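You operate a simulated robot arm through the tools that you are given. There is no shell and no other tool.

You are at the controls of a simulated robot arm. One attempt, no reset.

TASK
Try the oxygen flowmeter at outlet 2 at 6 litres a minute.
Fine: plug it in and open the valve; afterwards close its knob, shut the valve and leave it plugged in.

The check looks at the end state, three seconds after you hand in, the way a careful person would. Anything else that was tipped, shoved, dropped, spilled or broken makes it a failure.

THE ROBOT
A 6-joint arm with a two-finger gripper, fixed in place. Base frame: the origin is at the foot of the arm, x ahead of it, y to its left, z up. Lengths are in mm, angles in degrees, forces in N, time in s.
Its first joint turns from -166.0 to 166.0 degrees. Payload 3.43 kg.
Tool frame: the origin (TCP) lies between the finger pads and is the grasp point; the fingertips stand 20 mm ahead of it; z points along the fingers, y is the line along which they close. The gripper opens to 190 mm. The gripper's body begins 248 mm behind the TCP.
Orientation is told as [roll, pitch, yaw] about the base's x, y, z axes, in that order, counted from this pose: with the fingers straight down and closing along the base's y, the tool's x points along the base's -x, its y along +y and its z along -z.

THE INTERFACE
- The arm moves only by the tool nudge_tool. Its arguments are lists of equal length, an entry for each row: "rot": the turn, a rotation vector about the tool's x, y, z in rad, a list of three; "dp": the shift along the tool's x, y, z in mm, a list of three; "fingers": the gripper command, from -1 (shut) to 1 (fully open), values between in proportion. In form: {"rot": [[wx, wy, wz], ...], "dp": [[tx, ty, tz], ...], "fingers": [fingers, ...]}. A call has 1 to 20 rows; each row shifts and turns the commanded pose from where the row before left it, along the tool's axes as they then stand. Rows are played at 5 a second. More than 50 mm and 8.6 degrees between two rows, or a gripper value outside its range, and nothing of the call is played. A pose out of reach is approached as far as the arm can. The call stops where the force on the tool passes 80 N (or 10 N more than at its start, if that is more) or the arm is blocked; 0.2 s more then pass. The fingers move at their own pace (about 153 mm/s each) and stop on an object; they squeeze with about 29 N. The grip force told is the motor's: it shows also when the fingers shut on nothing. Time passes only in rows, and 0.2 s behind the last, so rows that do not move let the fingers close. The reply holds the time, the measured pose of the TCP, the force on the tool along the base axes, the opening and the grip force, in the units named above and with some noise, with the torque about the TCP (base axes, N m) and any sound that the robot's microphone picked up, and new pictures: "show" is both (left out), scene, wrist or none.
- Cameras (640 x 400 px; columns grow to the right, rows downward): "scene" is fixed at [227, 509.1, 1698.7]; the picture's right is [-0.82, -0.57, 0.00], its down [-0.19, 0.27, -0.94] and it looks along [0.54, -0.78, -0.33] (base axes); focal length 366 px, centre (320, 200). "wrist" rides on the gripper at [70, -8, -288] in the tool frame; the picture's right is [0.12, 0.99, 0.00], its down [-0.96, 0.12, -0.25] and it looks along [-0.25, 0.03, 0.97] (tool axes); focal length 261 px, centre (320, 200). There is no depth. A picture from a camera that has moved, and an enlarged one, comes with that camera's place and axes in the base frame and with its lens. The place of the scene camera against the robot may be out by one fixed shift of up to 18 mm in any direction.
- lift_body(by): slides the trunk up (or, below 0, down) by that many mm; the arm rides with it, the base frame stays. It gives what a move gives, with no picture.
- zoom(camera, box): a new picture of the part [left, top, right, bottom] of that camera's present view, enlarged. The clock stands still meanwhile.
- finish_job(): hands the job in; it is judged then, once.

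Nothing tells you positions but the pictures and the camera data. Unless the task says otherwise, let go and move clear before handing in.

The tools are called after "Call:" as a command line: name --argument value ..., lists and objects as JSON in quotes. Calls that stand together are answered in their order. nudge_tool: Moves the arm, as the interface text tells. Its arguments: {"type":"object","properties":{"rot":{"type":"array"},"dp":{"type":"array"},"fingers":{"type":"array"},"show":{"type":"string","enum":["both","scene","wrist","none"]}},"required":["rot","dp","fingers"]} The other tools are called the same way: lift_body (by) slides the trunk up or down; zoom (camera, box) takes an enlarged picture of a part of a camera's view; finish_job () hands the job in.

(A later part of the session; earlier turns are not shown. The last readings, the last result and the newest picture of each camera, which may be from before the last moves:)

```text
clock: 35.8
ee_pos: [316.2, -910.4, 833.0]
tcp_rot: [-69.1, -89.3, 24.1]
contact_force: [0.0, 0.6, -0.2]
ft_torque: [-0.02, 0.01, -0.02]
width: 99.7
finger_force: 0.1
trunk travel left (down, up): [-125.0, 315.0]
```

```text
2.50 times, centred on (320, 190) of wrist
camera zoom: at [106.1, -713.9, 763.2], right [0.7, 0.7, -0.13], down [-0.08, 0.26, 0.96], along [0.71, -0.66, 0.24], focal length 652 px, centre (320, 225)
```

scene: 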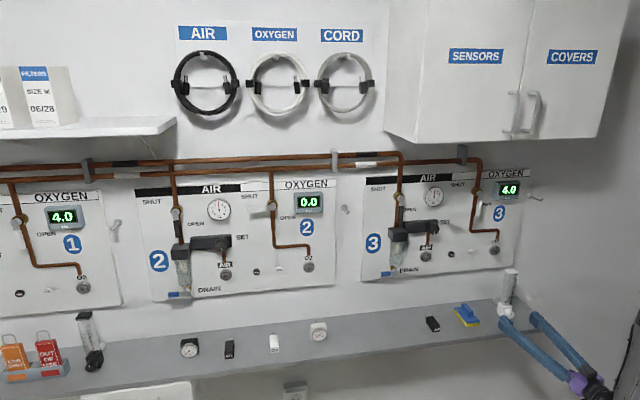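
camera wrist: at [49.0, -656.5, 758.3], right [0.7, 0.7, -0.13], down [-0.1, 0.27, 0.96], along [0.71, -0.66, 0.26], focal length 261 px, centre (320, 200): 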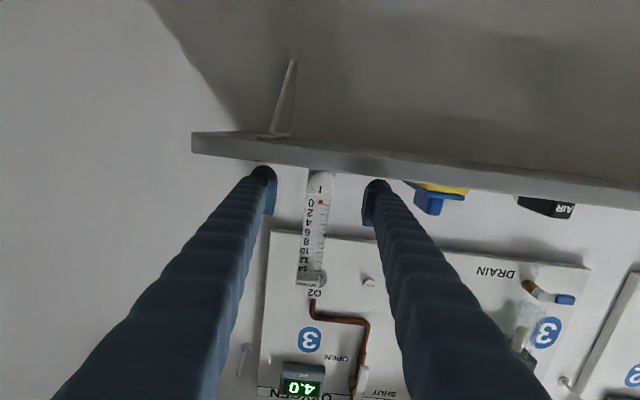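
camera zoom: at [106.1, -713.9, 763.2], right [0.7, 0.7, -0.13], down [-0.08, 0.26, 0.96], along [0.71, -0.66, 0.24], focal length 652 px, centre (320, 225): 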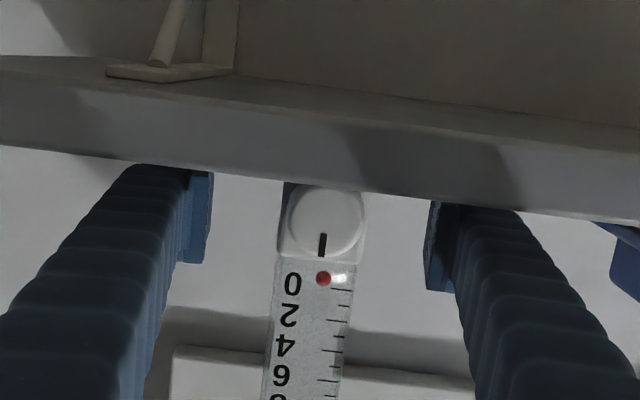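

The pads sit evenly either side of the body, so I'll close gently in steps.

Call:
nudge_tool --rot '[[0, 0, 0], [0, 0, 0], [0, 0, 0], [0, 0, 0], [0, 0, 0], [0, 0, 0], [0, 0, 0], [0, 0, 0]]' --dp '[[0, 0, 0], [0, 0, 0], [0, 0, 0], [0, 0, 0], [0, 0, 0], [0, 0, 0], [0, 0, 0], [0, 0, 0]]' --fingers '[-0.4, -0.5, -0.55, -0.59, -0.63, -0.7, -1, -1]' --show "none"

Call:
zoom --camera "scene" --box '[470, 260, 560, 330]'

Call:
zoom --camera "wrist" --box '[240, 110, 400, 270]'

```text
clock: 37.6
ee_pos: [315.6, -911.0, 833.9]
tcp_rot: [-70.6, -89.3, 25.7]
contact_force: [1.9, 1.5, 1.3]
ft_torque: [0.09, -0.08, -0.01]
width: 37.1
finger_force: 28.8
trunk travel left (down, up): [-125.0, 315.0]
```

```text
5.71 times, centred on (515, 295) of scene
camera zoom: at [227.0, 509.1, 1698.7], right [-0.82, -0.57, 0.0], down [-0.19, 0.27, -0.94], along [0.54, -0.78, -0.33], focal length 2093 px, centre (-794, -343)
```

zoom: 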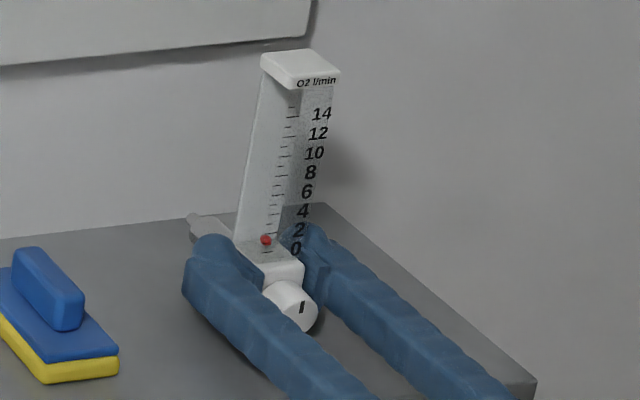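

```text
2.50 times, centred on (320, 190) of wrist
camera zoom: at [106.0, -713.5, 763.4], right [0.7, 0.7, -0.13], down [-0.08, 0.26, 0.96], along [0.71, -0.66, 0.24], focal length 652 px, centre (320, 225)
```

zoom: 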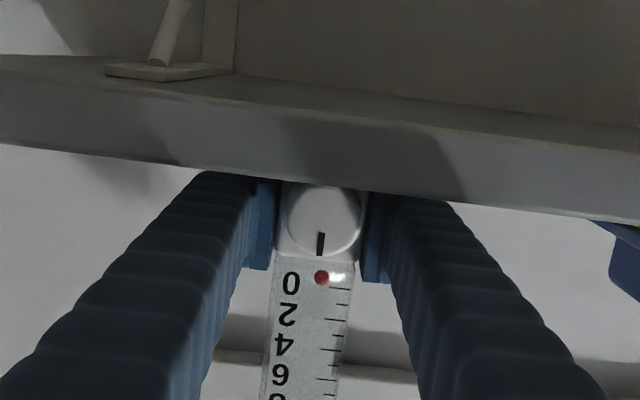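

Firm grip at 37 mm with the flowmeter undisturbed. Next I'll lift it clear and draw it back from the ledge.

Call:
nudge_tool --rot '[[0, 0, 0], [0, 0, 0], [0, 0, 0], [0, 0, 0], [0, 0, 0], [0, 0, 0], [0, 0, 0]]' --dp '[[-10, 0, 0], [-25, 0, 0], [-40, 0, 0], [0, 0, -40], [0, 0, -40], [0, 0, -35], [0, 0, 0]]' --fingers '[-1, -1, -1, -1, -1, -1, -1]' --show "both"

```text
clock: 39.2
ee_pos: [234.4, -828.3, 909.2]
tcp_rot: [-69.3, -89.4, 24.3]
contact_force: [-0.4, -0.1, -3.6]
ft_torque: [0.02, 0.04, 0.02]
width: 37.0
finger_force: 28.6
trunk travel left (down, up): [-125.0, 315.0]
camera wrist: at [24.4, -631.3, 838.8], right [0.7, 0.7, -0.13], down [-0.08, 0.26, 0.96], along [0.71, -0.66, 0.24], focal length 261 px, centre (320, 200)
```

scene: 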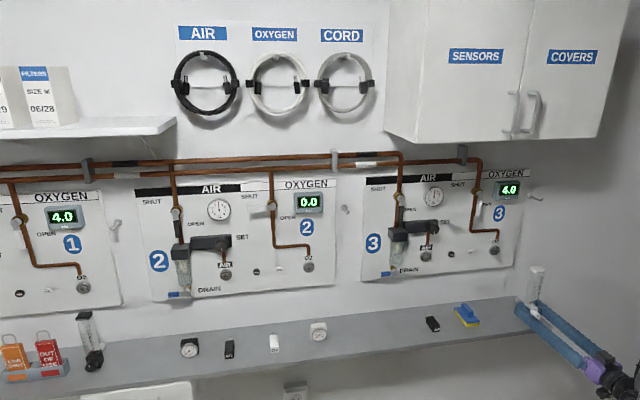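
wrist: 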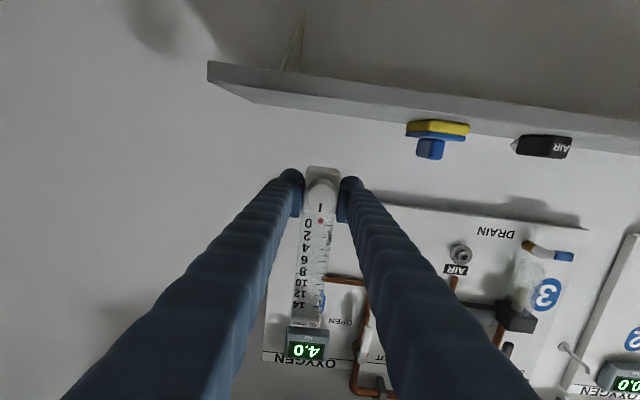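

The flowmeter is lifted cleanly and held level. I'll raise the trunk now, so the arm can cross the middle of the wall while well back from the panels.

Call:
zoom --camera "wrist" --box '[240, 130, 400, 290]'

Call:
lift_body --by 200

```text
2.50 times, centred on (320, 210) of wrist
camera zoom: at [24.4, -631.3, 838.8], right [0.7, 0.7, -0.13], down [-0.08, 0.26, 0.96], along [0.71, -0.66, 0.24], focal length 652 px, centre (320, 175)
```

zoom: 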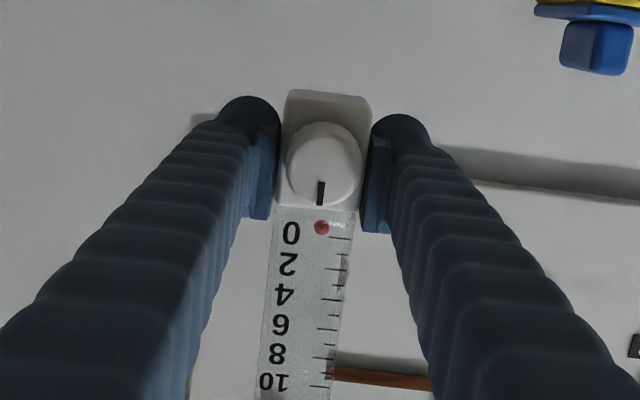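

```text
clock: 41.4
ee_pos: [235.8, -828.1, 1109.0]
tcp_rot: [-67.1, -89.3, 22.3]
contact_force: [0.3, 0.5, -3.9]
ft_torque: [0.05, 0.01, -0.02]
width: 37.0
finger_force: 29.1
trunk travel left (down, up): [-325.0, 115.0]
```

Call:
nudge_tool --rot '[[0, 0, 0], [0, 0, 0], [0, 0, 0], [0, 0, 0], [0, 0, 0], [0, 0, 0], [0, 0, 0], [0, 0, 0], [0, 0, 0], [0, 0, 0], [0, 0, 0]]' --dp '[[30, 30, 0], [30, 30, 0], [30, 30, 0], [15, 40, 0], [0, 45, 0], [0, 45, 0], [0, 45, 0], [0, 45, 0], [0, 45, 0], [0, 45, 0], [0, 0, 0]]' --fingers '[-1, -1, -1, -1, -1, -1, -1, -1, -1, -1, -1]' --show "scene"

```text
clock: 43.8
ee_pos: [530.4, -646.7, 1010.8]
tcp_rot: [-33.6, -88.8, -11.0]
contact_force: [0.3, 0.7, -2.7]
ft_torque: [0.0, -0.02, -0.1]
width: 37.0
finger_force: 29.0
out of reach, approached as far as the arm can: row 7, 8, 9, 10
trunk travel left (down, up): [-325.0, 115.0]
```

scene: 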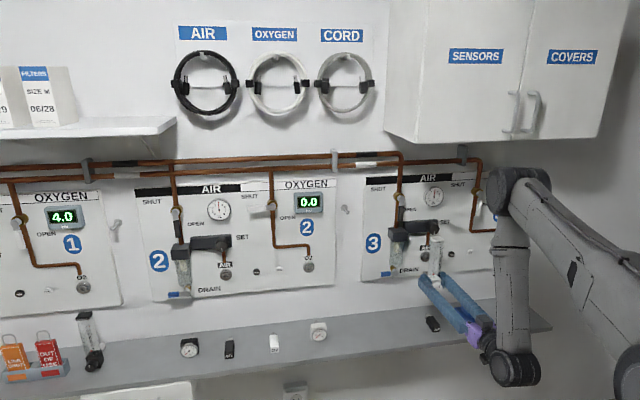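

The arm can't fold closer than about n 815 in the middle of the wall. I'll cross lower, at z≈930, so the plug passes under panel 3's fittings (the drain handle is at about n 915, z 1000) and above everything on the ledge.

Call:
nudge_tool --rot '[[0, 0, 0], [0, 0, 0], [0, 0, 0], [0, 0, 0]]' --dp '[[27, 0, 0], [27, 0, 0], [27, 0, 0], [0, 0, 0]]' --fingers '[-1, -1, -1, -1]' --show "both"

```text
clock: 44.8
ee_pos: [530.8, -656.4, 929.7]
tcp_rot: [-49.1, -89.2, 4.1]
contact_force: [-0.4, 0.0, -3.5]
ft_torque: [0.0, 0.01, 0.04]
width: 36.9
finger_force: 29.0
out of reach, approached as far as the arm can: row 1
trunk travel left (down, up): [-325.0, 115.0]
camera wrist: at [319.8, -459.8, 862.1], right [0.7, 0.7, -0.13], down [-0.08, 0.26, 0.96], along [0.71, -0.66, 0.24], focal length 261 px, centre (320, 200)
```

scene: 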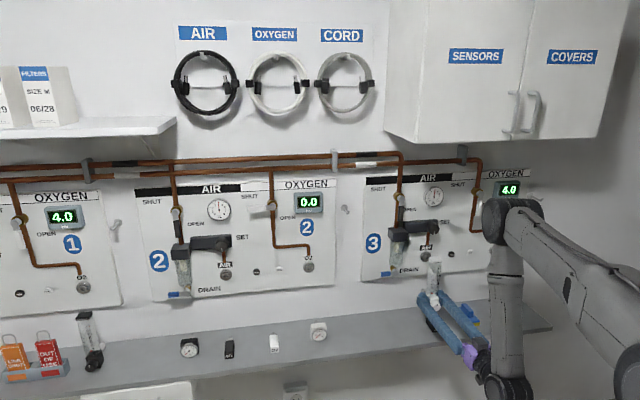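
wrist: 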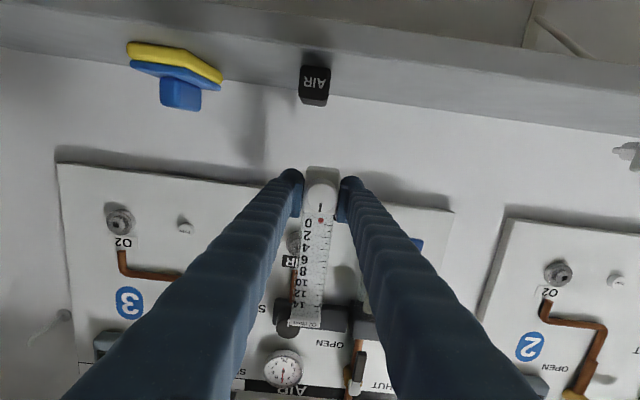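

Call:
nudge_tool --rot '[[0, 0, 0], [0, 0, 0], [0, 0, 0], [0, 0, 0], [0, 0, 0], [0, 0, 0], [0, 0, 0]]' --dp '[[0, 45, 0], [0, 45, 0], [0, 45, 0], [0, 45, 0], [0, 45, 0], [0, 45, 0], [0, 0, 0]]' --fingers '[-1, -1, -1, -1, -1, -1, -1]' --show "scene"

```text
clock: 46.4
ee_pos: [733.9, -482.5, 928.2]
tcp_rot: [-70.1, -89.3, 25.0]
contact_force: [0.9, -0.1, -3.5]
ft_torque: [0.03, 0.05, -0.12]
width: 37.0
finger_force: 28.7
out of reach, approached as far as the arm can: row 1, 2
trunk travel left (down, up): [-325.0, 115.0]
```

scene: 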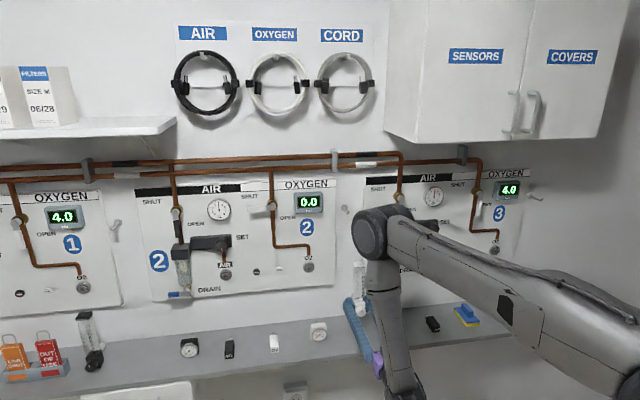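

Call:
nudge_tool --rot '[[0, 0, 0], [0, 0, 0], [0, 0, 0], [0, 0, 0], [0, 0, 0], [0, 0, 0], [0, 0, 0], [0, 0, 0], [0, 0, 0], [0, 0, 0]]' --dp '[[0, 33, -23], [0, 33, -23], [0, 33, -23], [0, 33, -23], [0, 33, -23], [-43, 0, 0], [-43, 0, 0], [-43, 0, 0], [-43, 0, 0], [0, 0, 0]]' --fingers '[-1, -1, -1, -1, -1, -1, -1, -1, -1, -1]' --show "both"

Call:
zoom --camera "wrist" --box '[240, 90, 400, 250]'

```text
clock: 48.5
ee_pos: [772.2, -284.6, 1096.6]
tcp_rot: [-66.6, -89.3, 21.9]
contact_force: [0.3, 0.7, -3.2]
ft_torque: [-0.02, 0.01, -0.01]
width: 37.0
finger_force: 29.0
trunk travel left (down, up): [-325.0, 115.0]
camera wrist: at [561.4, -88.0, 1027.6], right [0.7, 0.7, -0.13], down [-0.08, 0.26, 0.96], along [0.71, -0.66, 0.24], focal length 261 px, centre (320, 200)
```

scene: 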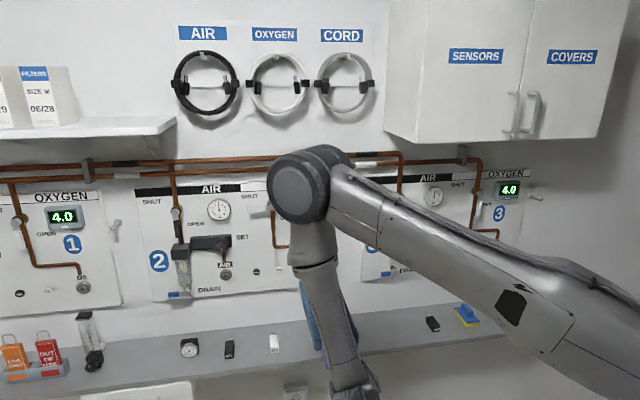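
wrist: 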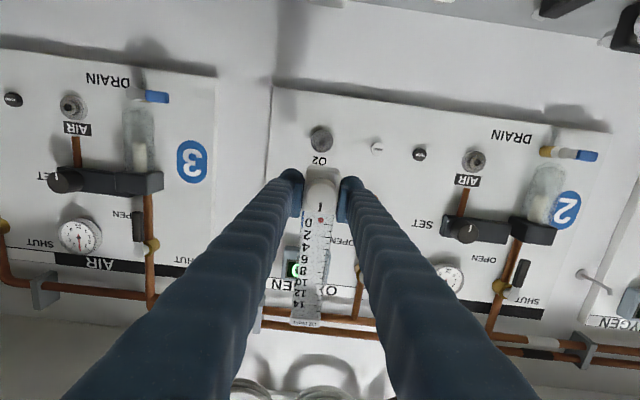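

```text
2.50 times, centred on (320, 170) of wrist
camera zoom: at [561.4, -88.0, 1027.6], right [0.7, 0.7, -0.13], down [-0.08, 0.26, 0.96], along [0.71, -0.66, 0.24], focal length 652 px, centre (320, 275)
```

zoom: 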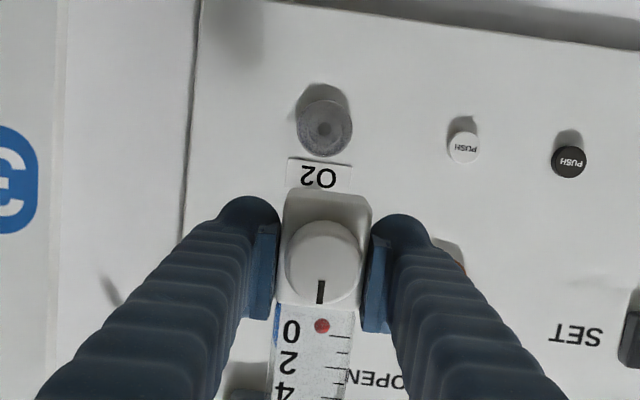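

The flowmeter is in front of panel 2, with the O2 outlet visible just below it. I'll move forward a known distance to calibrate the aim before lining up.

Call:
nudge_tool --rot '[[0, 0, 0], [0, 0, 0], [0, 0, 0]]' --dp '[[0, 0, 40], [0, 0, 40], [0, 0, 0]]' --fingers '[-1, -1, -1]' --show "none"

Call:
zoom --camera "wrist" --box '[270, 90, 370, 190]'

Call:
zoom --camera "wrist" --box '[220, 60, 420, 260]'

```text
clock: 49.4
ee_pos: [827.1, -339.6, 1097.5]
tcp_rot: [-66.4, -89.3, 21.4]
contact_force: [-0.1, 0.2, -3.2]
ft_torque: [0.04, -0.03, 0.01]
width: 37.4
finger_force: 29.2
trunk travel left (down, up): [-325.0, 115.0]
```

```text
4.00 times, centred on (320, 140) of wrist
camera zoom: at [617.6, -143.1, 1027.2], right [0.7, 0.7, -0.13], down [-0.08, 0.26, 0.96], along [0.71, -0.66, 0.24], focal length 1043 px, centre (320, 440)
```

zoom: 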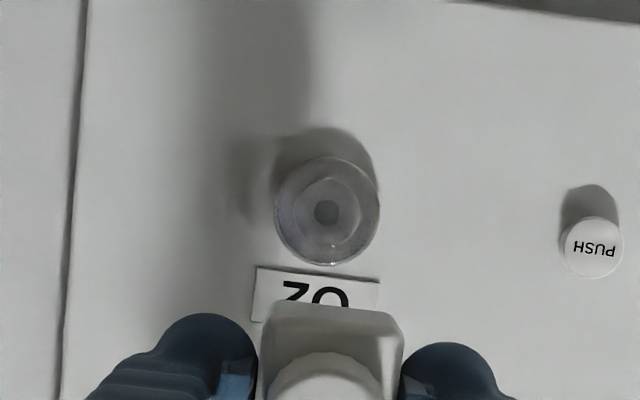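

```text
2.00 times, centred on (320, 160) of wrist
camera zoom: at [617.6, -143.1, 1027.2], right [0.7, 0.7, -0.13], down [-0.08, 0.26, 0.96], along [0.71, -0.66, 0.24], focal length 521 px, centre (320, 280)
```

zoom: 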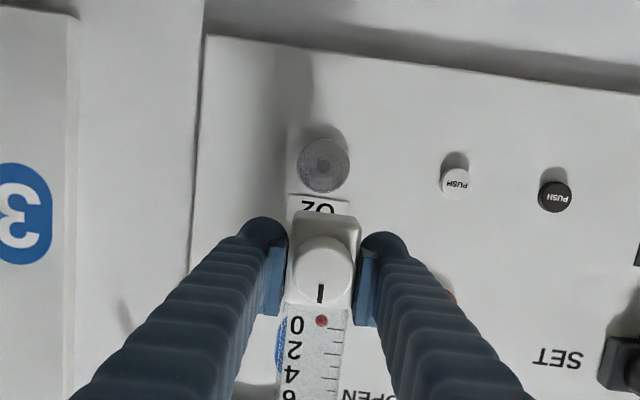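

The calibration agrees: I need to go about 43.5 mm down and 5 mm to the right (tool x +43.5, y −5) to put the plug axis on the outlet. I'll align first, then advance gently while watching the force.

Call:
nudge_tool --rot '[[0, 0, 0], [0, 0, 0], [0, 0, 0]]' --dp '[[20, -5, 0], [23.5, 0, 0], [0, 0, 0]]' --fingers '[-1, -1, -1]' --show "both"

Call:
zoom --camera "wrist" --box '[240, 100, 400, 260]'

```text
clock: 50.1
ee_pos: [823.5, -343.3, 1054.3]
tcp_rot: [-67.8, -89.3, 22.9]
contact_force: [0.6, -0.2, -2.8]
ft_torque: [-0.01, 0.0, 0.0]
width: 36.9
finger_force: 28.5
trunk travel left (down, up): [-325.0, 115.0]
camera wrist: at [613.2, -146.9, 983.8], right [0.7, 0.7, -0.13], down [-0.08, 0.26, 0.96], along [0.71, -0.66, 0.24], focal length 261 px, centre (320, 200)
```

scene: 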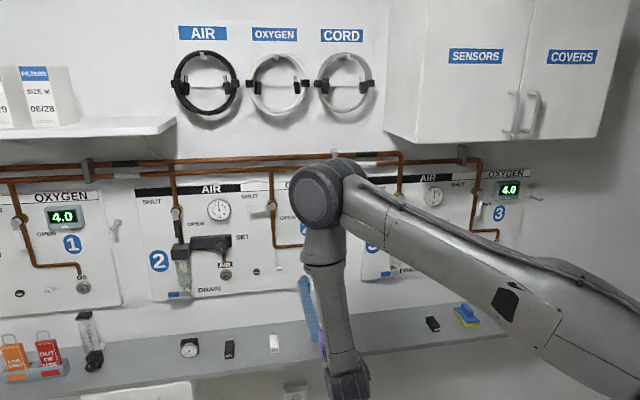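
wrist: 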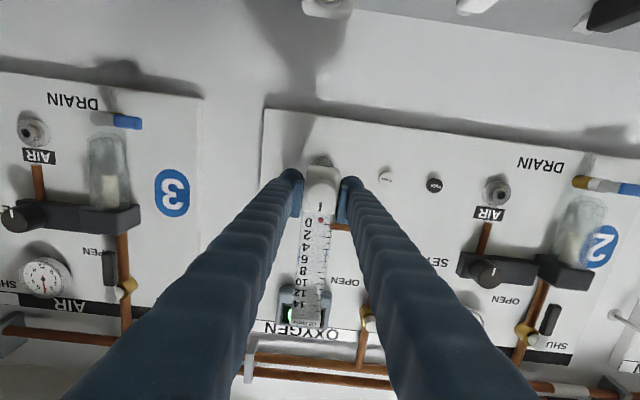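

```text
2.50 times, centred on (320, 180) of wrist
camera zoom: at [613.2, -146.9, 983.8], right [0.7, 0.7, -0.13], down [-0.08, 0.26, 0.96], along [0.71, -0.66, 0.24], focal length 652 px, centre (320, 250)
```

zoom: 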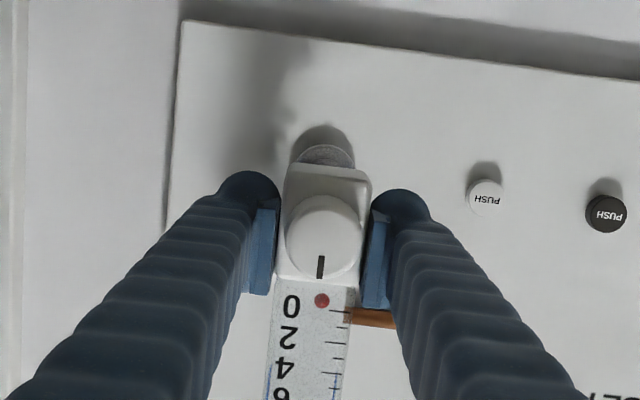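

The plug axis is lined up with the outlet. Advancing in small steps.

Call:
nudge_tool --rot '[[0, 0, 0], [0, 0, 0], [0, 0, 0], [0, 0, 0], [0, 0, 0], [0, 0, 0]]' --dp '[[0, 0, 12], [0, 0, 12], [0, 0, 8], [0, 0, 5], [0, 0, 5], [0, 0, 0]]' --fingers '[-1, -1, -1, -1, -1, -1]' --show "wrist"

Call:
zoom --camera "wrist" --box '[260, 110, 380, 230]'

```text
clock: 51.5
ee_pos: [853.6, -374.1, 1053.2]
tcp_rot: [-66.9, -89.3, 21.9]
contact_force: [-0.4, 0.5, -3.4]
ft_torque: [0.03, 0.0, 0.0]
width: 37.0
finger_force: 28.8
trunk travel left (down, up): [-325.0, 115.0]
camera wrist: at [643.0, -177.1, 983.8], right [0.7, 0.7, -0.13], down [-0.08, 0.26, 0.96], along [0.71, -0.66, 0.24], focal length 261 px, centre (320, 200)
```

wrist: 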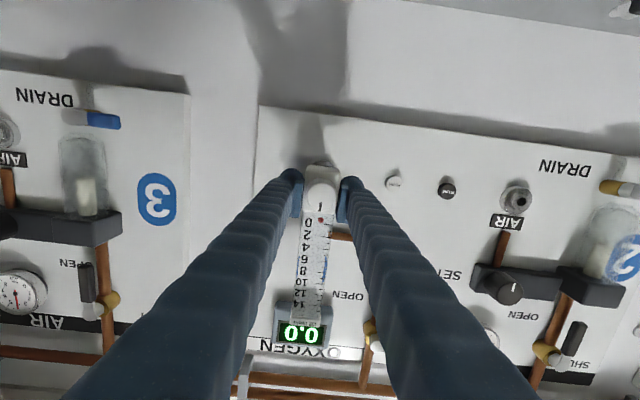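

```text
3.33 times, centred on (320, 170) of wrist
camera zoom: at [643.0, -177.1, 983.8], right [0.7, 0.7, -0.13], down [-0.08, 0.26, 0.96], along [0.71, -0.66, 0.24], focal length 869 px, centre (320, 300)
```

zoom: 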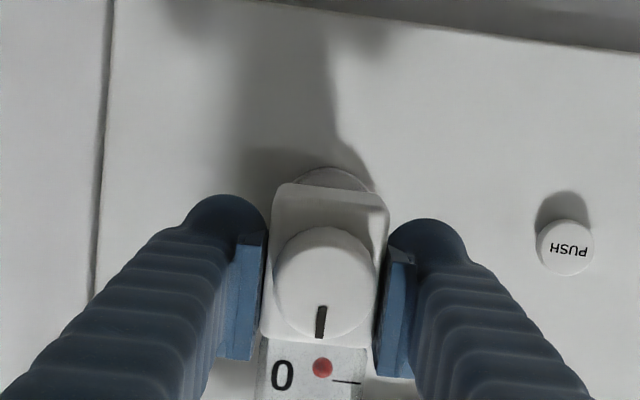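

Call:
zoom --camera "wrist" --box '[295, 140, 355, 200]'

Call:
zoom --camera "scene" --box '[270, 220, 350, 300]'

```text
6.67 times, centred on (325, 170) of wrist
camera zoom: at [643.0, -177.1, 983.8], right [0.7, 0.7, -0.13], down [-0.08, 0.26, 0.96], along [0.71, -0.66, 0.24], focal length 1738 px, centre (287, 400)
```

zoom: 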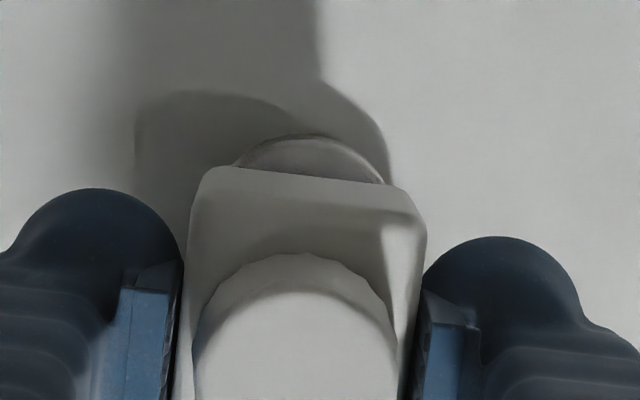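

```text
5.00 times, centred on (310, 260) of scene
camera zoom: at [227.0, 509.1, 1698.7], right [-0.82, -0.57, 0.0], down [-0.19, 0.27, -0.94], along [0.54, -0.78, -0.33], focal length 1831 px, centre (370, -100)
```

zoom: 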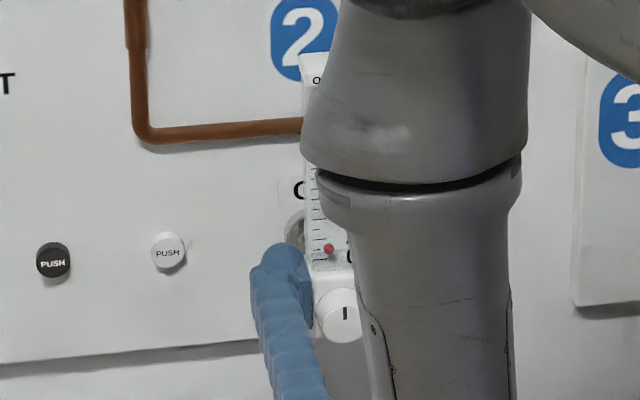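

Call:
zoom --camera "scene" --box '[295, 240, 335, 290]'

```text
8.00 times, centred on (315, 265) of scene
camera zoom: at [227.0, 509.1, 1698.7], right [-0.82, -0.57, 0.0], down [-0.19, 0.27, -0.94], along [0.54, -0.78, -0.33], focal length 2930 px, centre (360, -320)
```

zoom: 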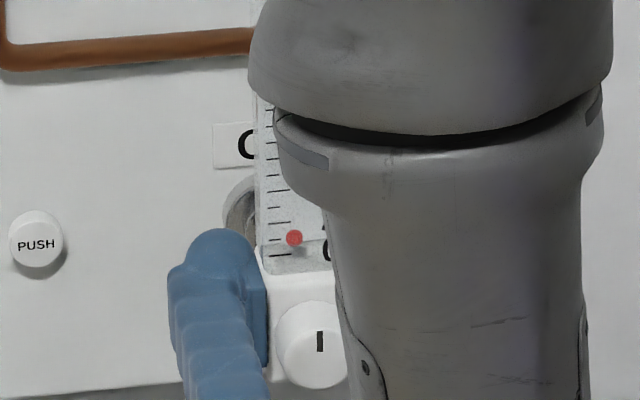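

My scene and wrist estimates of the plug's height relative to the outlet differ by a few millimetres. Before touching anything I'll back off and take two sharp sightings with a long forward baseline to settle it.

Call:
nudge_tool --rot '[[0, 0, 0], [0, 0, 0], [0, 0, 0], [0, 0, 0], [0, 0, 0], [0, 0, 0]]' --dp '[[0, 0, -45], [-20, -20, -35], [-20, -20, -35], [-19, -20, -33], [0, 0, 0], [0, 0, 0]]' --fingers '[-1, -1, -1, -1, -1, -1]' --show "none"

Call:
zoom --camera "wrist" --box '[310, 90, 410, 170]'

Call:
zoom --camera "wrist" --box '[270, 150, 370, 250]'

```text
clock: 53.0
ee_pos: [706.3, -311.0, 1114.7]
tcp_rot: [-66.8, -89.3, 22.0]
contact_force: [0.5, 0.2, -3.4]
ft_torque: [-0.01, -0.01, 0.03]
width: 37.0
finger_force: 29.2
trunk travel left (down, up): [-325.0, 115.0]
```

```text
5.00 times, centred on (360, 130) of wrist
camera zoom: at [496.3, -114.1, 1044.4], right [0.7, 0.7, -0.13], down [-0.08, 0.26, 0.96], along [0.71, -0.66, 0.24], focal length 1303 px, centre (120, 550)
```

zoom: 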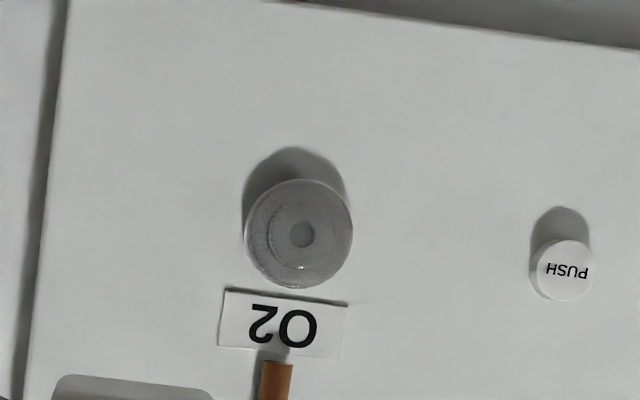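

```text
4.00 times, centred on (320, 200) of wrist
camera zoom: at [496.3, -114.1, 1044.4], right [0.7, 0.7, -0.13], down [-0.08, 0.26, 0.96], along [0.71, -0.66, 0.24], focal length 1043 px, centre (320, 200)
```

zoom: 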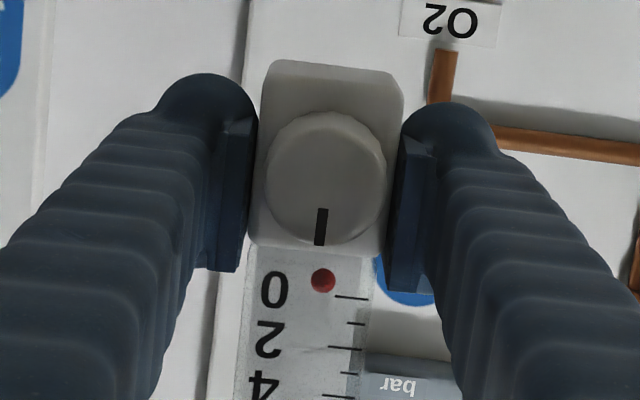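

Call:
nudge_tool --rot '[[0, 0, 0], [0, 0, 0], [0, 0, 0], [0, 0, 0], [0, 0, 0], [0, 0, 0]]' --dp '[[0, 0, 40], [0, 0, 40], [0, 0, 40], [0, 0, 30], [0, 0, 0], [0, 0, 0]]' --fingers '[-1, -1, -1, -1, -1, -1]' --show "none"

Call:
zoom --camera "wrist" --box '[320, 90, 420, 170]'

Call:
zoom --camera "scene" --box '[280, 200, 360, 290]'

```text
clock: 54.4
ee_pos: [812.9, -416.9, 1112.4]
tcp_rot: [-68.5, -89.3, 23.7]
contact_force: [-0.3, 0.9, -4.1]
ft_torque: [0.03, 0.01, -0.04]
width: 37.3
finger_force: 29.0
trunk travel left (down, up): [-325.0, 115.0]
```

```text
5.00 times, centred on (370, 130) of wrist
camera zoom: at [602.2, -219.8, 1043.4], right [0.7, 0.7, -0.13], down [-0.08, 0.26, 0.96], along [0.71, -0.66, 0.24], focal length 1303 px, centre (70, 550)
```

zoom: 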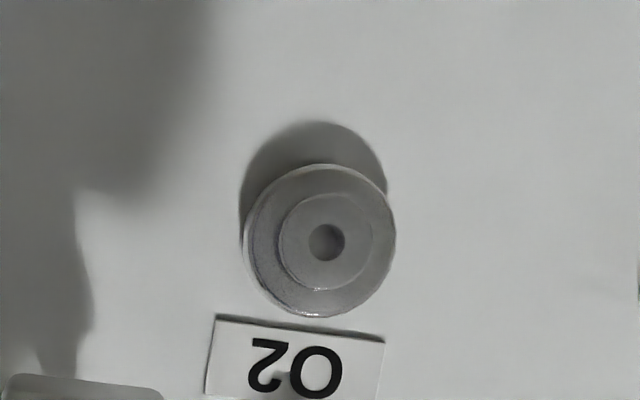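

```text
4.44 times, centred on (320, 245) of scene
camera zoom: at [227.0, 509.1, 1698.7], right [-0.82, -0.57, 0.0], down [-0.19, 0.27, -0.94], along [0.54, -0.78, -0.33], focal length 1628 px, centre (320, 0)
```

zoom: 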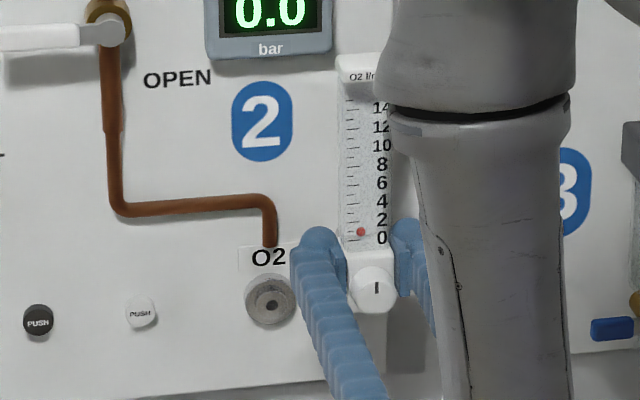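

The long-baseline sighting settles it: the outlet is at about t 342, z 1042, n 947, and the plug axis is 9 mm below the TCP. I'll back off, shift to the refined line, and approach again.

Call:
nudge_tool --rot '[[0, 0, 0], [0, 0, 0], [0, 0, 0], [0, 0, 0], [0, 0, 0], [0, 0, 0], [0, 0, 0], [0, 0, 0]]' --dp '[[0, 0, -45], [0, 0, -20], [31.4, 31.2, 0], [31.3, 31.3, 0], [0, 0, 25], [0, 0, 20], [0, 0, 0], [0, 0, 0]]' --fingers '[-1, -1, -1, -1, -1, -1, -1, -1]' --show "none"

Call:
zoom --camera "wrist" --box '[280, 140, 370, 215]'

Call:
zoom --camera "scene" --box '[280, 220, 350, 300]'

```text
clock: 56.1
ee_pos: [842.0, -359.1, 1049.9]
tcp_rot: [-68.4, -89.3, 23.6]
contact_force: [0.8, -0.9, -3.2]
ft_torque: [-0.01, 0.03, -0.02]
width: 37.0
finger_force: 29.3
trunk travel left (down, up): [-325.0, 115.0]
```

```text
5.33 times, centred on (325, 178) of wrist
camera zoom: at [632.1, -162.1, 980.4], right [0.7, 0.7, -0.13], down [-0.08, 0.26, 0.96], along [0.71, -0.66, 0.24], focal length 1390 px, centre (293, 320)
```

zoom: 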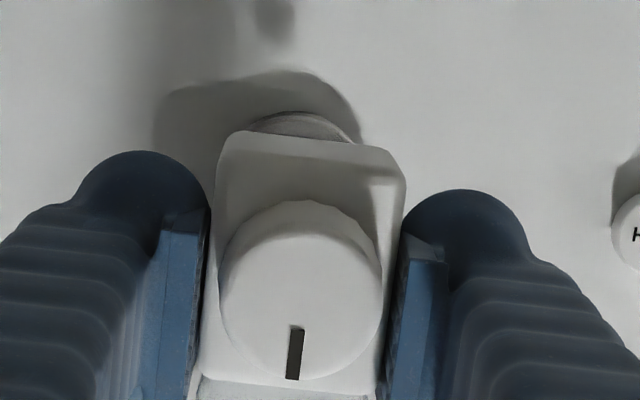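

```text
5.00 times, centred on (315, 260) of scene
camera zoom: at [227.0, 509.1, 1698.7], right [-0.82, -0.57, 0.0], down [-0.19, 0.27, -0.94], along [0.54, -0.78, -0.33], focal length 1831 px, centre (345, -100)
```

zoom: 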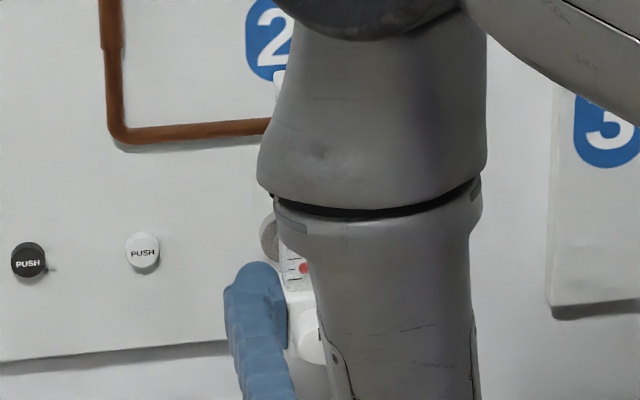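

Call:
nudge_tool --rot '[[0, 0, 0], [0, 0, 0], [0, 0, 0], [0, 0, 0], [0, 0, 0]]' --dp '[[0, 0, 10], [0, 0, 5], [0, 0, 4], [0, 0, 4], [0, 0, 0]]' --fingers '[-1, -1, -1, -1, -1]' --show "none"

```text
clock: 57.4
ee_pos: [859.0, -375.9, 1050.6]
tcp_rot: [-67.2, -89.2, 22.3]
contact_force: [-0.6, 0.5, -3.5]
ft_torque: [-0.06, 0.01, 0.01]
width: 36.9
finger_force: 28.8
trunk travel left (down, up): [-325.0, 115.0]
```

Call:
nudge_tool --rot '[[0, 0, 0], [0, 0, 0], [0, 0, 0], [0, 0, 0]]' --dp '[[0, 0, 3], [0, 0, 3], [0, 0, 3], [0, 0, 0]]' --fingers '[-1, -1, -1, -1]' --show "none"

```text
clock: 58.4
ee_pos: [864.7, -382.2, 1049.4]
tcp_rot: [-68.7, -89.3, 23.6]
contact_force: [-17.4, 9.9, -2.3]
ft_torque: [0.02, -0.03, -0.1]
width: 36.9
finger_force: 29.0
trunk travel left (down, up): [-325.0, 115.0]
```

Contact at about 19 N along the plug with a small sideways force, which may be the socket's lip. I'll ease slightly to the right and press a little further.

Call:
nudge_tool --rot '[[0, 0, 0], [0, 0, 0], [0, 0, 0]]' --dp '[[0, -1, 0], [0, 0, 2], [0, 0, 0]]' --fingers '[-1, -1, -1]' --show "none"

```text
clock: 59.1
ee_pos: [865.0, -383.6, 1050.8]
tcp_rot: [-71.7, -89.3, 26.8]
contact_force: [-16.3, 15.8, -4.1]
ft_torque: [-0.03, -0.04, 0.0]
width: 37.4
finger_force: 28.9
trunk travel left (down, up): [-325.0, 115.0]
```

Call:
zoom --camera "wrist" --box '[280, 140, 370, 215]'

Call:
zoom --camera "scene" --box '[280, 220, 350, 300]'

```text
5.33 times, centred on (325, 178) of wrist
camera zoom: at [654.7, -186.5, 980.7], right [0.7, 0.7, -0.13], down [-0.08, 0.26, 0.96], along [0.71, -0.66, 0.24], focal length 1390 px, centre (293, 320)
```

zoom: 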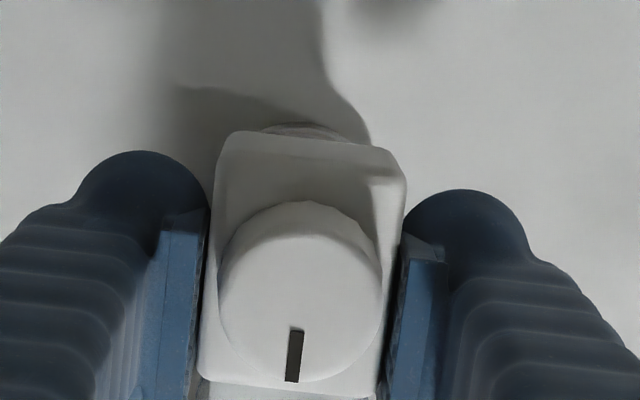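

```text
5.00 times, centred on (315, 260) of scene
camera zoom: at [227.0, 509.1, 1698.7], right [-0.82, -0.57, 0.0], down [-0.19, 0.27, -0.94], along [0.54, -0.78, -0.33], focal length 1831 px, centre (345, -100)
```

zoom: 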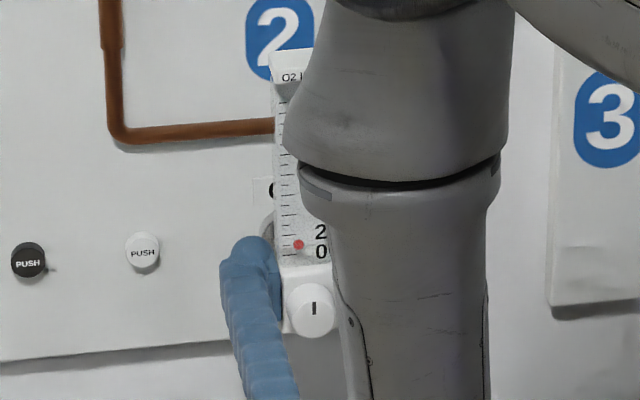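

The plug hasn't slipped in the grip and the side load is gone. Pressing further in small steps.

Call:
nudge_tool --rot '[[0, 0, 0], [0, 0, 0], [0, 0, 0]]' --dp '[[0, 0, 2], [0, 0, 2], [0, 0, 0]]' --fingers '[-1, -1, -1]' --show "none"

Call:
zoom --camera "wrist" --box '[280, 140, 370, 215]'

```text
clock: 60.0
ee_pos: [868.3, -387.2, 1051.3]
tcp_rot: [-73.3, -89.3, 28.2]
contact_force: [-15.8, 17.0, -1.6]
ft_torque: [-0.03, -0.1, 0.05]
width: 37.2
finger_force: 29.2
trunk travel left (down, up): [-325.0, 115.0]
```

```text
5.33 times, centred on (325, 178) of wrist
camera zoom: at [657.4, -189.2, 980.8], right [0.7, 0.7, -0.13], down [-0.08, 0.26, 0.96], along [0.71, -0.66, 0.24], focal length 1390 px, centre (293, 320)
```

zoom: 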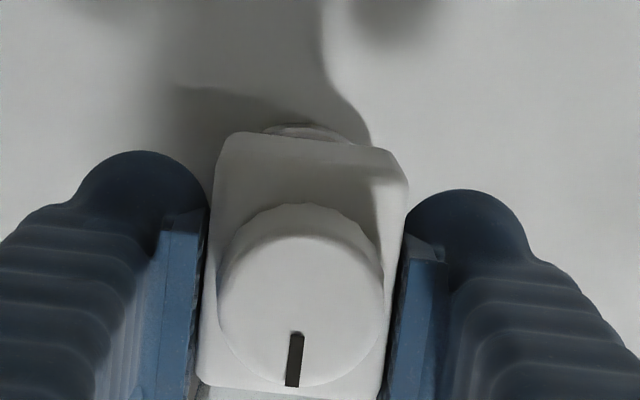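

It slid about 4 mm in the grip at roughly 23 N, so the tip is stopped at the socket mouth. I'll ease off a little and probe small sideways offsets, reading the side force to find the hole centre.

Call:
nudge_tool --rot '[[0, 0, 0], [0, 0, 0], [0, 0, 0]]' --dp '[[0, 0, -1], [1.5, 0, 0], [0, 0, 0]]' --fingers '[-1, -1, -1]' --show "none"

```text
clock: 60.8
ee_pos: [867.9, -387.4, 1050.9]
tcp_rot: [-84.8, -89.5, 39.8]
contact_force: [-0.9, 5.5, 8.6]
ft_torque: [-0.05, 0.06, -0.02]
width: 37.0
finger_force: 28.8
trunk travel left (down, up): [-325.0, 115.0]
```

A 12 N reaction appeared when I moved only 1.5 mm down, so the nose is captured in the hole. It is seated laterally but not latched. I'll re-centre to zero side force and push again.

Call:
nudge_tool --rot '[[0, 0, 0], [0, 0, 0], [0, 0, 0], [0, 0, 0]]' --dp '[[-1.7, 0.3, 0], [0, 0, 1], [0, 0, 1.5], [0, 0, 0]]' --fingers '[-1, -1, -1, -1]' --show "both"

Call:
zoom --camera "wrist" --box '[280, 140, 370, 215]'

Call:
zoom --camera "scene" --box '[290, 235, 340, 285]'

```text
clock: 61.8
ee_pos: [868.5, -386.6, 1051.2]
tcp_rot: [-69.1, -89.3, 24.2]
contact_force: [-14.6, 16.3, 2.0]
ft_torque: [-0.01, 0.01, 0.05]
width: 37.3
finger_force: 29.3
trunk travel left (down, up): [-325.0, 115.0]
camera wrist: at [658.0, -189.9, 980.7], right [0.7, 0.7, -0.13], down [-0.08, 0.26, 0.96], along [0.71, -0.66, 0.24], focal length 261 px, centre (320, 200)
```

scene: 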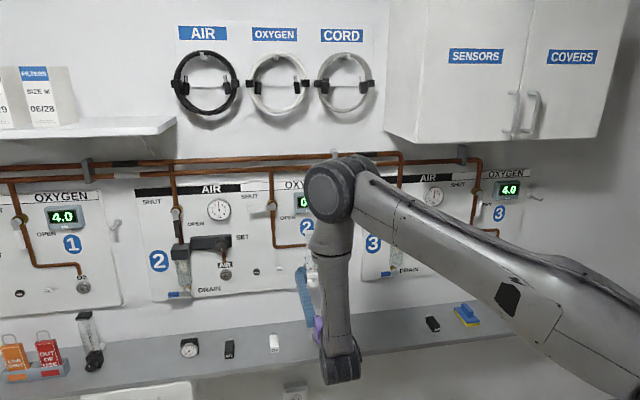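
wrist: 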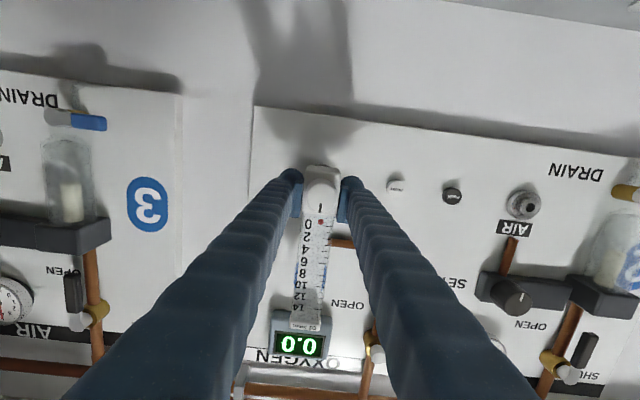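

```text
5.33 times, centred on (325, 178) of wrist
camera zoom: at [658.0, -189.9, 980.7], right [0.7, 0.7, -0.13], down [-0.08, 0.26, 0.96], along [0.71, -0.66, 0.24], focal length 1390 px, centre (293, 320)
```

zoom: 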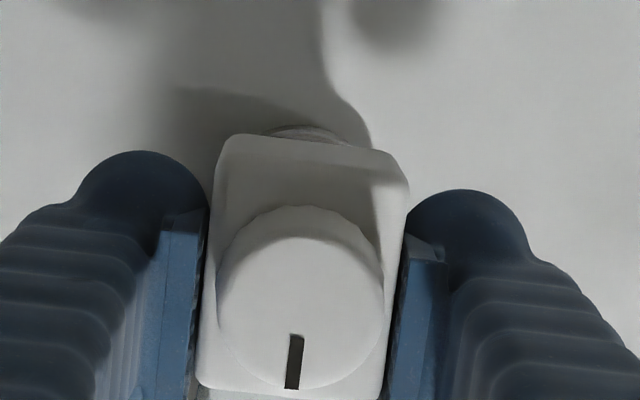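

```text
8.00 times, centred on (315, 260) of scene
camera zoom: at [227.0, 509.1, 1698.7], right [-0.82, -0.57, 0.0], down [-0.19, 0.27, -0.94], along [0.54, -0.78, -0.33], focal length 2930 px, centre (360, -280)
```

zoom: 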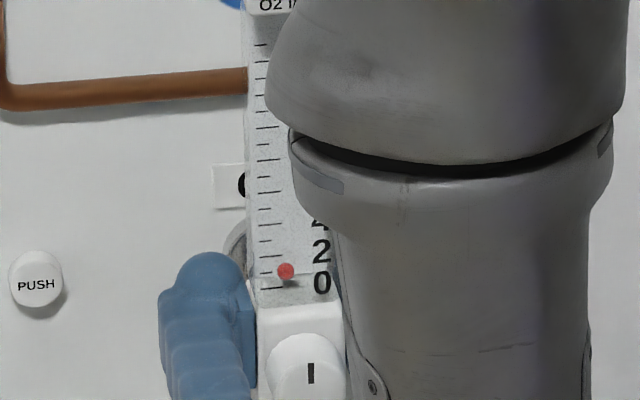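

Call:
zoom --camera "scene" --box '[420, 305, 450, 340]'

Call:
zoom --camera "scene" --box '[75, 330, 135, 375]'

Call:
zoom --camera "scene" --box '[255, 325, 295, 360]'

```text
11.43 times, centred on (435, 322) of scene
camera zoom: at [227.0, 509.1, 1698.7], right [-0.82, -0.57, 0.0], down [-0.19, 0.27, -0.94], along [0.54, -0.78, -0.33], focal length 4185 px, centre (-994, -1200)
```

zoom: 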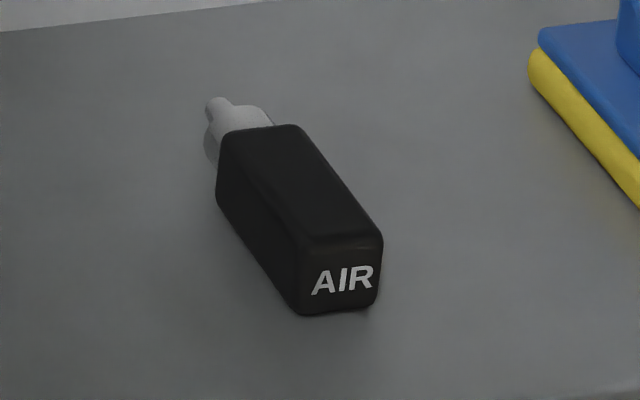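

```text
8.89 times, centred on (105, 352) of scene
camera zoom: at [227.0, 509.1, 1698.7], right [-0.82, -0.57, 0.0], down [-0.19, 0.27, -0.94], along [0.54, -0.78, -0.33], focal length 3255 px, centre (2231, -1156)
```

zoom: 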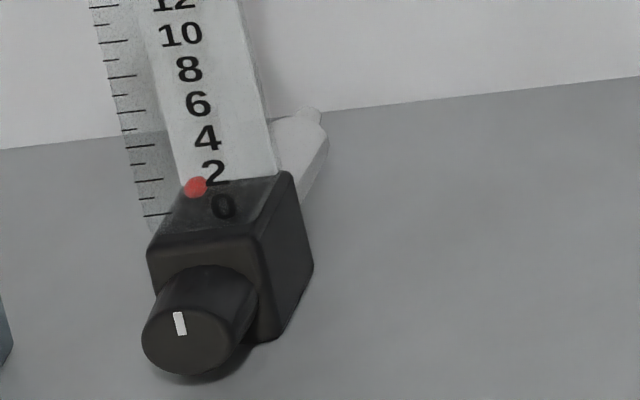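

```text
11.43 times, centred on (275, 342) of scene
camera zoom: at [227.0, 509.1, 1698.7], right [-0.82, -0.57, 0.0], down [-0.19, 0.27, -0.94], along [0.54, -0.78, -0.33], focal length 4185 px, centre (834, -1429)
```

zoom: 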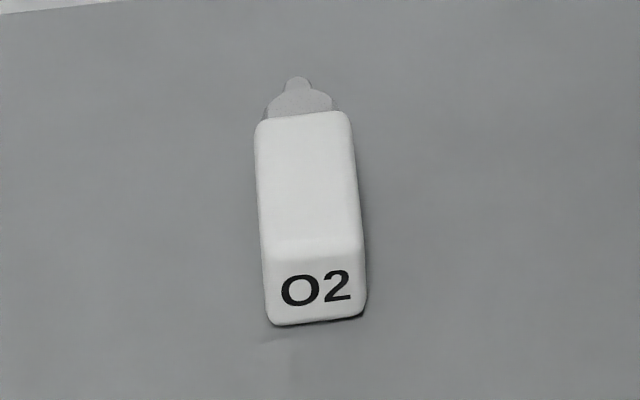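

Call:
nudge_tool --rot '[[0, 0, 0], [0, 0, 0], [0, 0, 0], [0, 0, 0], [0, 0, 0], [0, 0, 0], [0, 0, 0]]' --dp '[[-0.7, -0.2, 0], [0.4, 0, 0.4], [-0.8, 0, 0.4], [0.4, 0.4, 0.4], [0, -0.8, 0.4], [0, 0.4, 0.4], [0, 0, 0]]' --fingers '[-1, -1, -1, -1, -1, -1, -1]' --show "none"

Call:
zoom --camera "wrist" --box '[280, 140, 370, 215]'

```text
clock: 63.4
ee_pos: [870.8, -388.1, 1050.6]
tcp_rot: [-69.2, -89.3, 24.3]
contact_force: [-14.2, 16.0, -8.9]
ft_torque: [0.0, -0.03, -0.01]
width: 37.3
finger_force: 28.5
trunk travel left (down, up): [-325.0, 115.0]
```

```text
5.33 times, centred on (325, 178) of wrist
camera zoom: at [660.1, -191.7, 981.3], right [0.7, 0.7, -0.13], down [-0.08, 0.26, 0.96], along [0.71, -0.66, 0.24], focal length 1390 px, centre (293, 320)
```

zoom: 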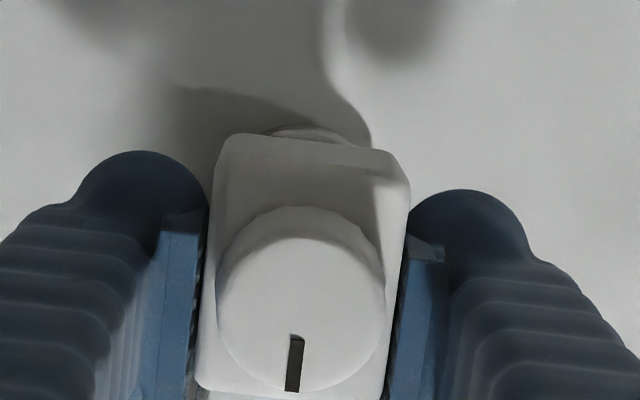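

The grip slips at about 22 N, so the latch needs a harder push than friction can give. First I'll check how deep the nose is captured: back off a few millimetres and probe sideways again.

Call:
nudge_tool --rot '[[0, 0, 0], [0, 0, 0], [0, 0, 0], [0, 0, 0]]' --dp '[[0.35, 0, -2], [0, 0, -2], [0, 0, 0], [0, 0, 0]]' --fingers '[-1, -1, -1, -1]' --show "none"

Call:
nudge_tool --rot '[[0, 0, 0], [0, 0, 0]]' --dp '[[1.5, 0, 0], [0, 0, 0]]' --fingers '[-1, -1]' --show "none"

```text
clock: 64.3
ee_pos: [870.0, -389.1, 1050.9]
tcp_rot: [-73.2, -89.3, 28.3]
contact_force: [18.6, -13.2, 0.9]
ft_torque: [0.03, 0.05, -0.01]
width: 37.4
finger_force: 29.1
trunk travel left (down, up): [-325.0, 115.0]
```

```text
clock: 65.0
ee_pos: [868.1, -387.3, 1049.6]
tcp_rot: [-78.5, -89.5, 33.6]
contact_force: [15.2, -9.1, 12.8]
ft_torque: [-0.09, -0.02, 0.0]
width: 37.2
finger_force: 29.0
trunk travel left (down, up): [-325.0, 115.0]
```

Pulling back also meets more than 20 N, so the flowmeter is locked in the outlet in both directions: it is plugged in. I'll relax the stresses to near zero before letting go.

Call:
nudge_tool --rot '[[0, 0, 0], [0, 0, 0], [0, 0, 0]]' --dp '[[-1.4, 0, 0.8], [0, 0, 0], [0, 0, 0]]' --fingers '[-1, -1, -1]' --show "none"

```text
clock: 65.8
ee_pos: [869.3, -386.5, 1049.7]
tcp_rot: [-67.0, -89.3, 22.0]
contact_force: [6.8, -1.8, 7.7]
ft_torque: [-0.18, -0.17, 0.0]
width: 37.1
finger_force: 29.1
trunk travel left (down, up): [-325.0, 115.0]
```

Call:
nudge_tool --rot '[[0, 0, 0], [0, 0, 0]]' --dp '[[-0.6, 0.3, 0.3], [0, 0, 0]]' --fingers '[-1, -1]' --show "none"

```text
clock: 66.3
ee_pos: [868.7, -388.6, 1050.5]
tcp_rot: [-63.9, -89.2, 19.0]
contact_force: [-0.1, 0.2, 3.7]
ft_torque: [-0.17, -0.1, -0.03]
width: 37.5
finger_force: 29.0
trunk travel left (down, up): [-325.0, 115.0]
```

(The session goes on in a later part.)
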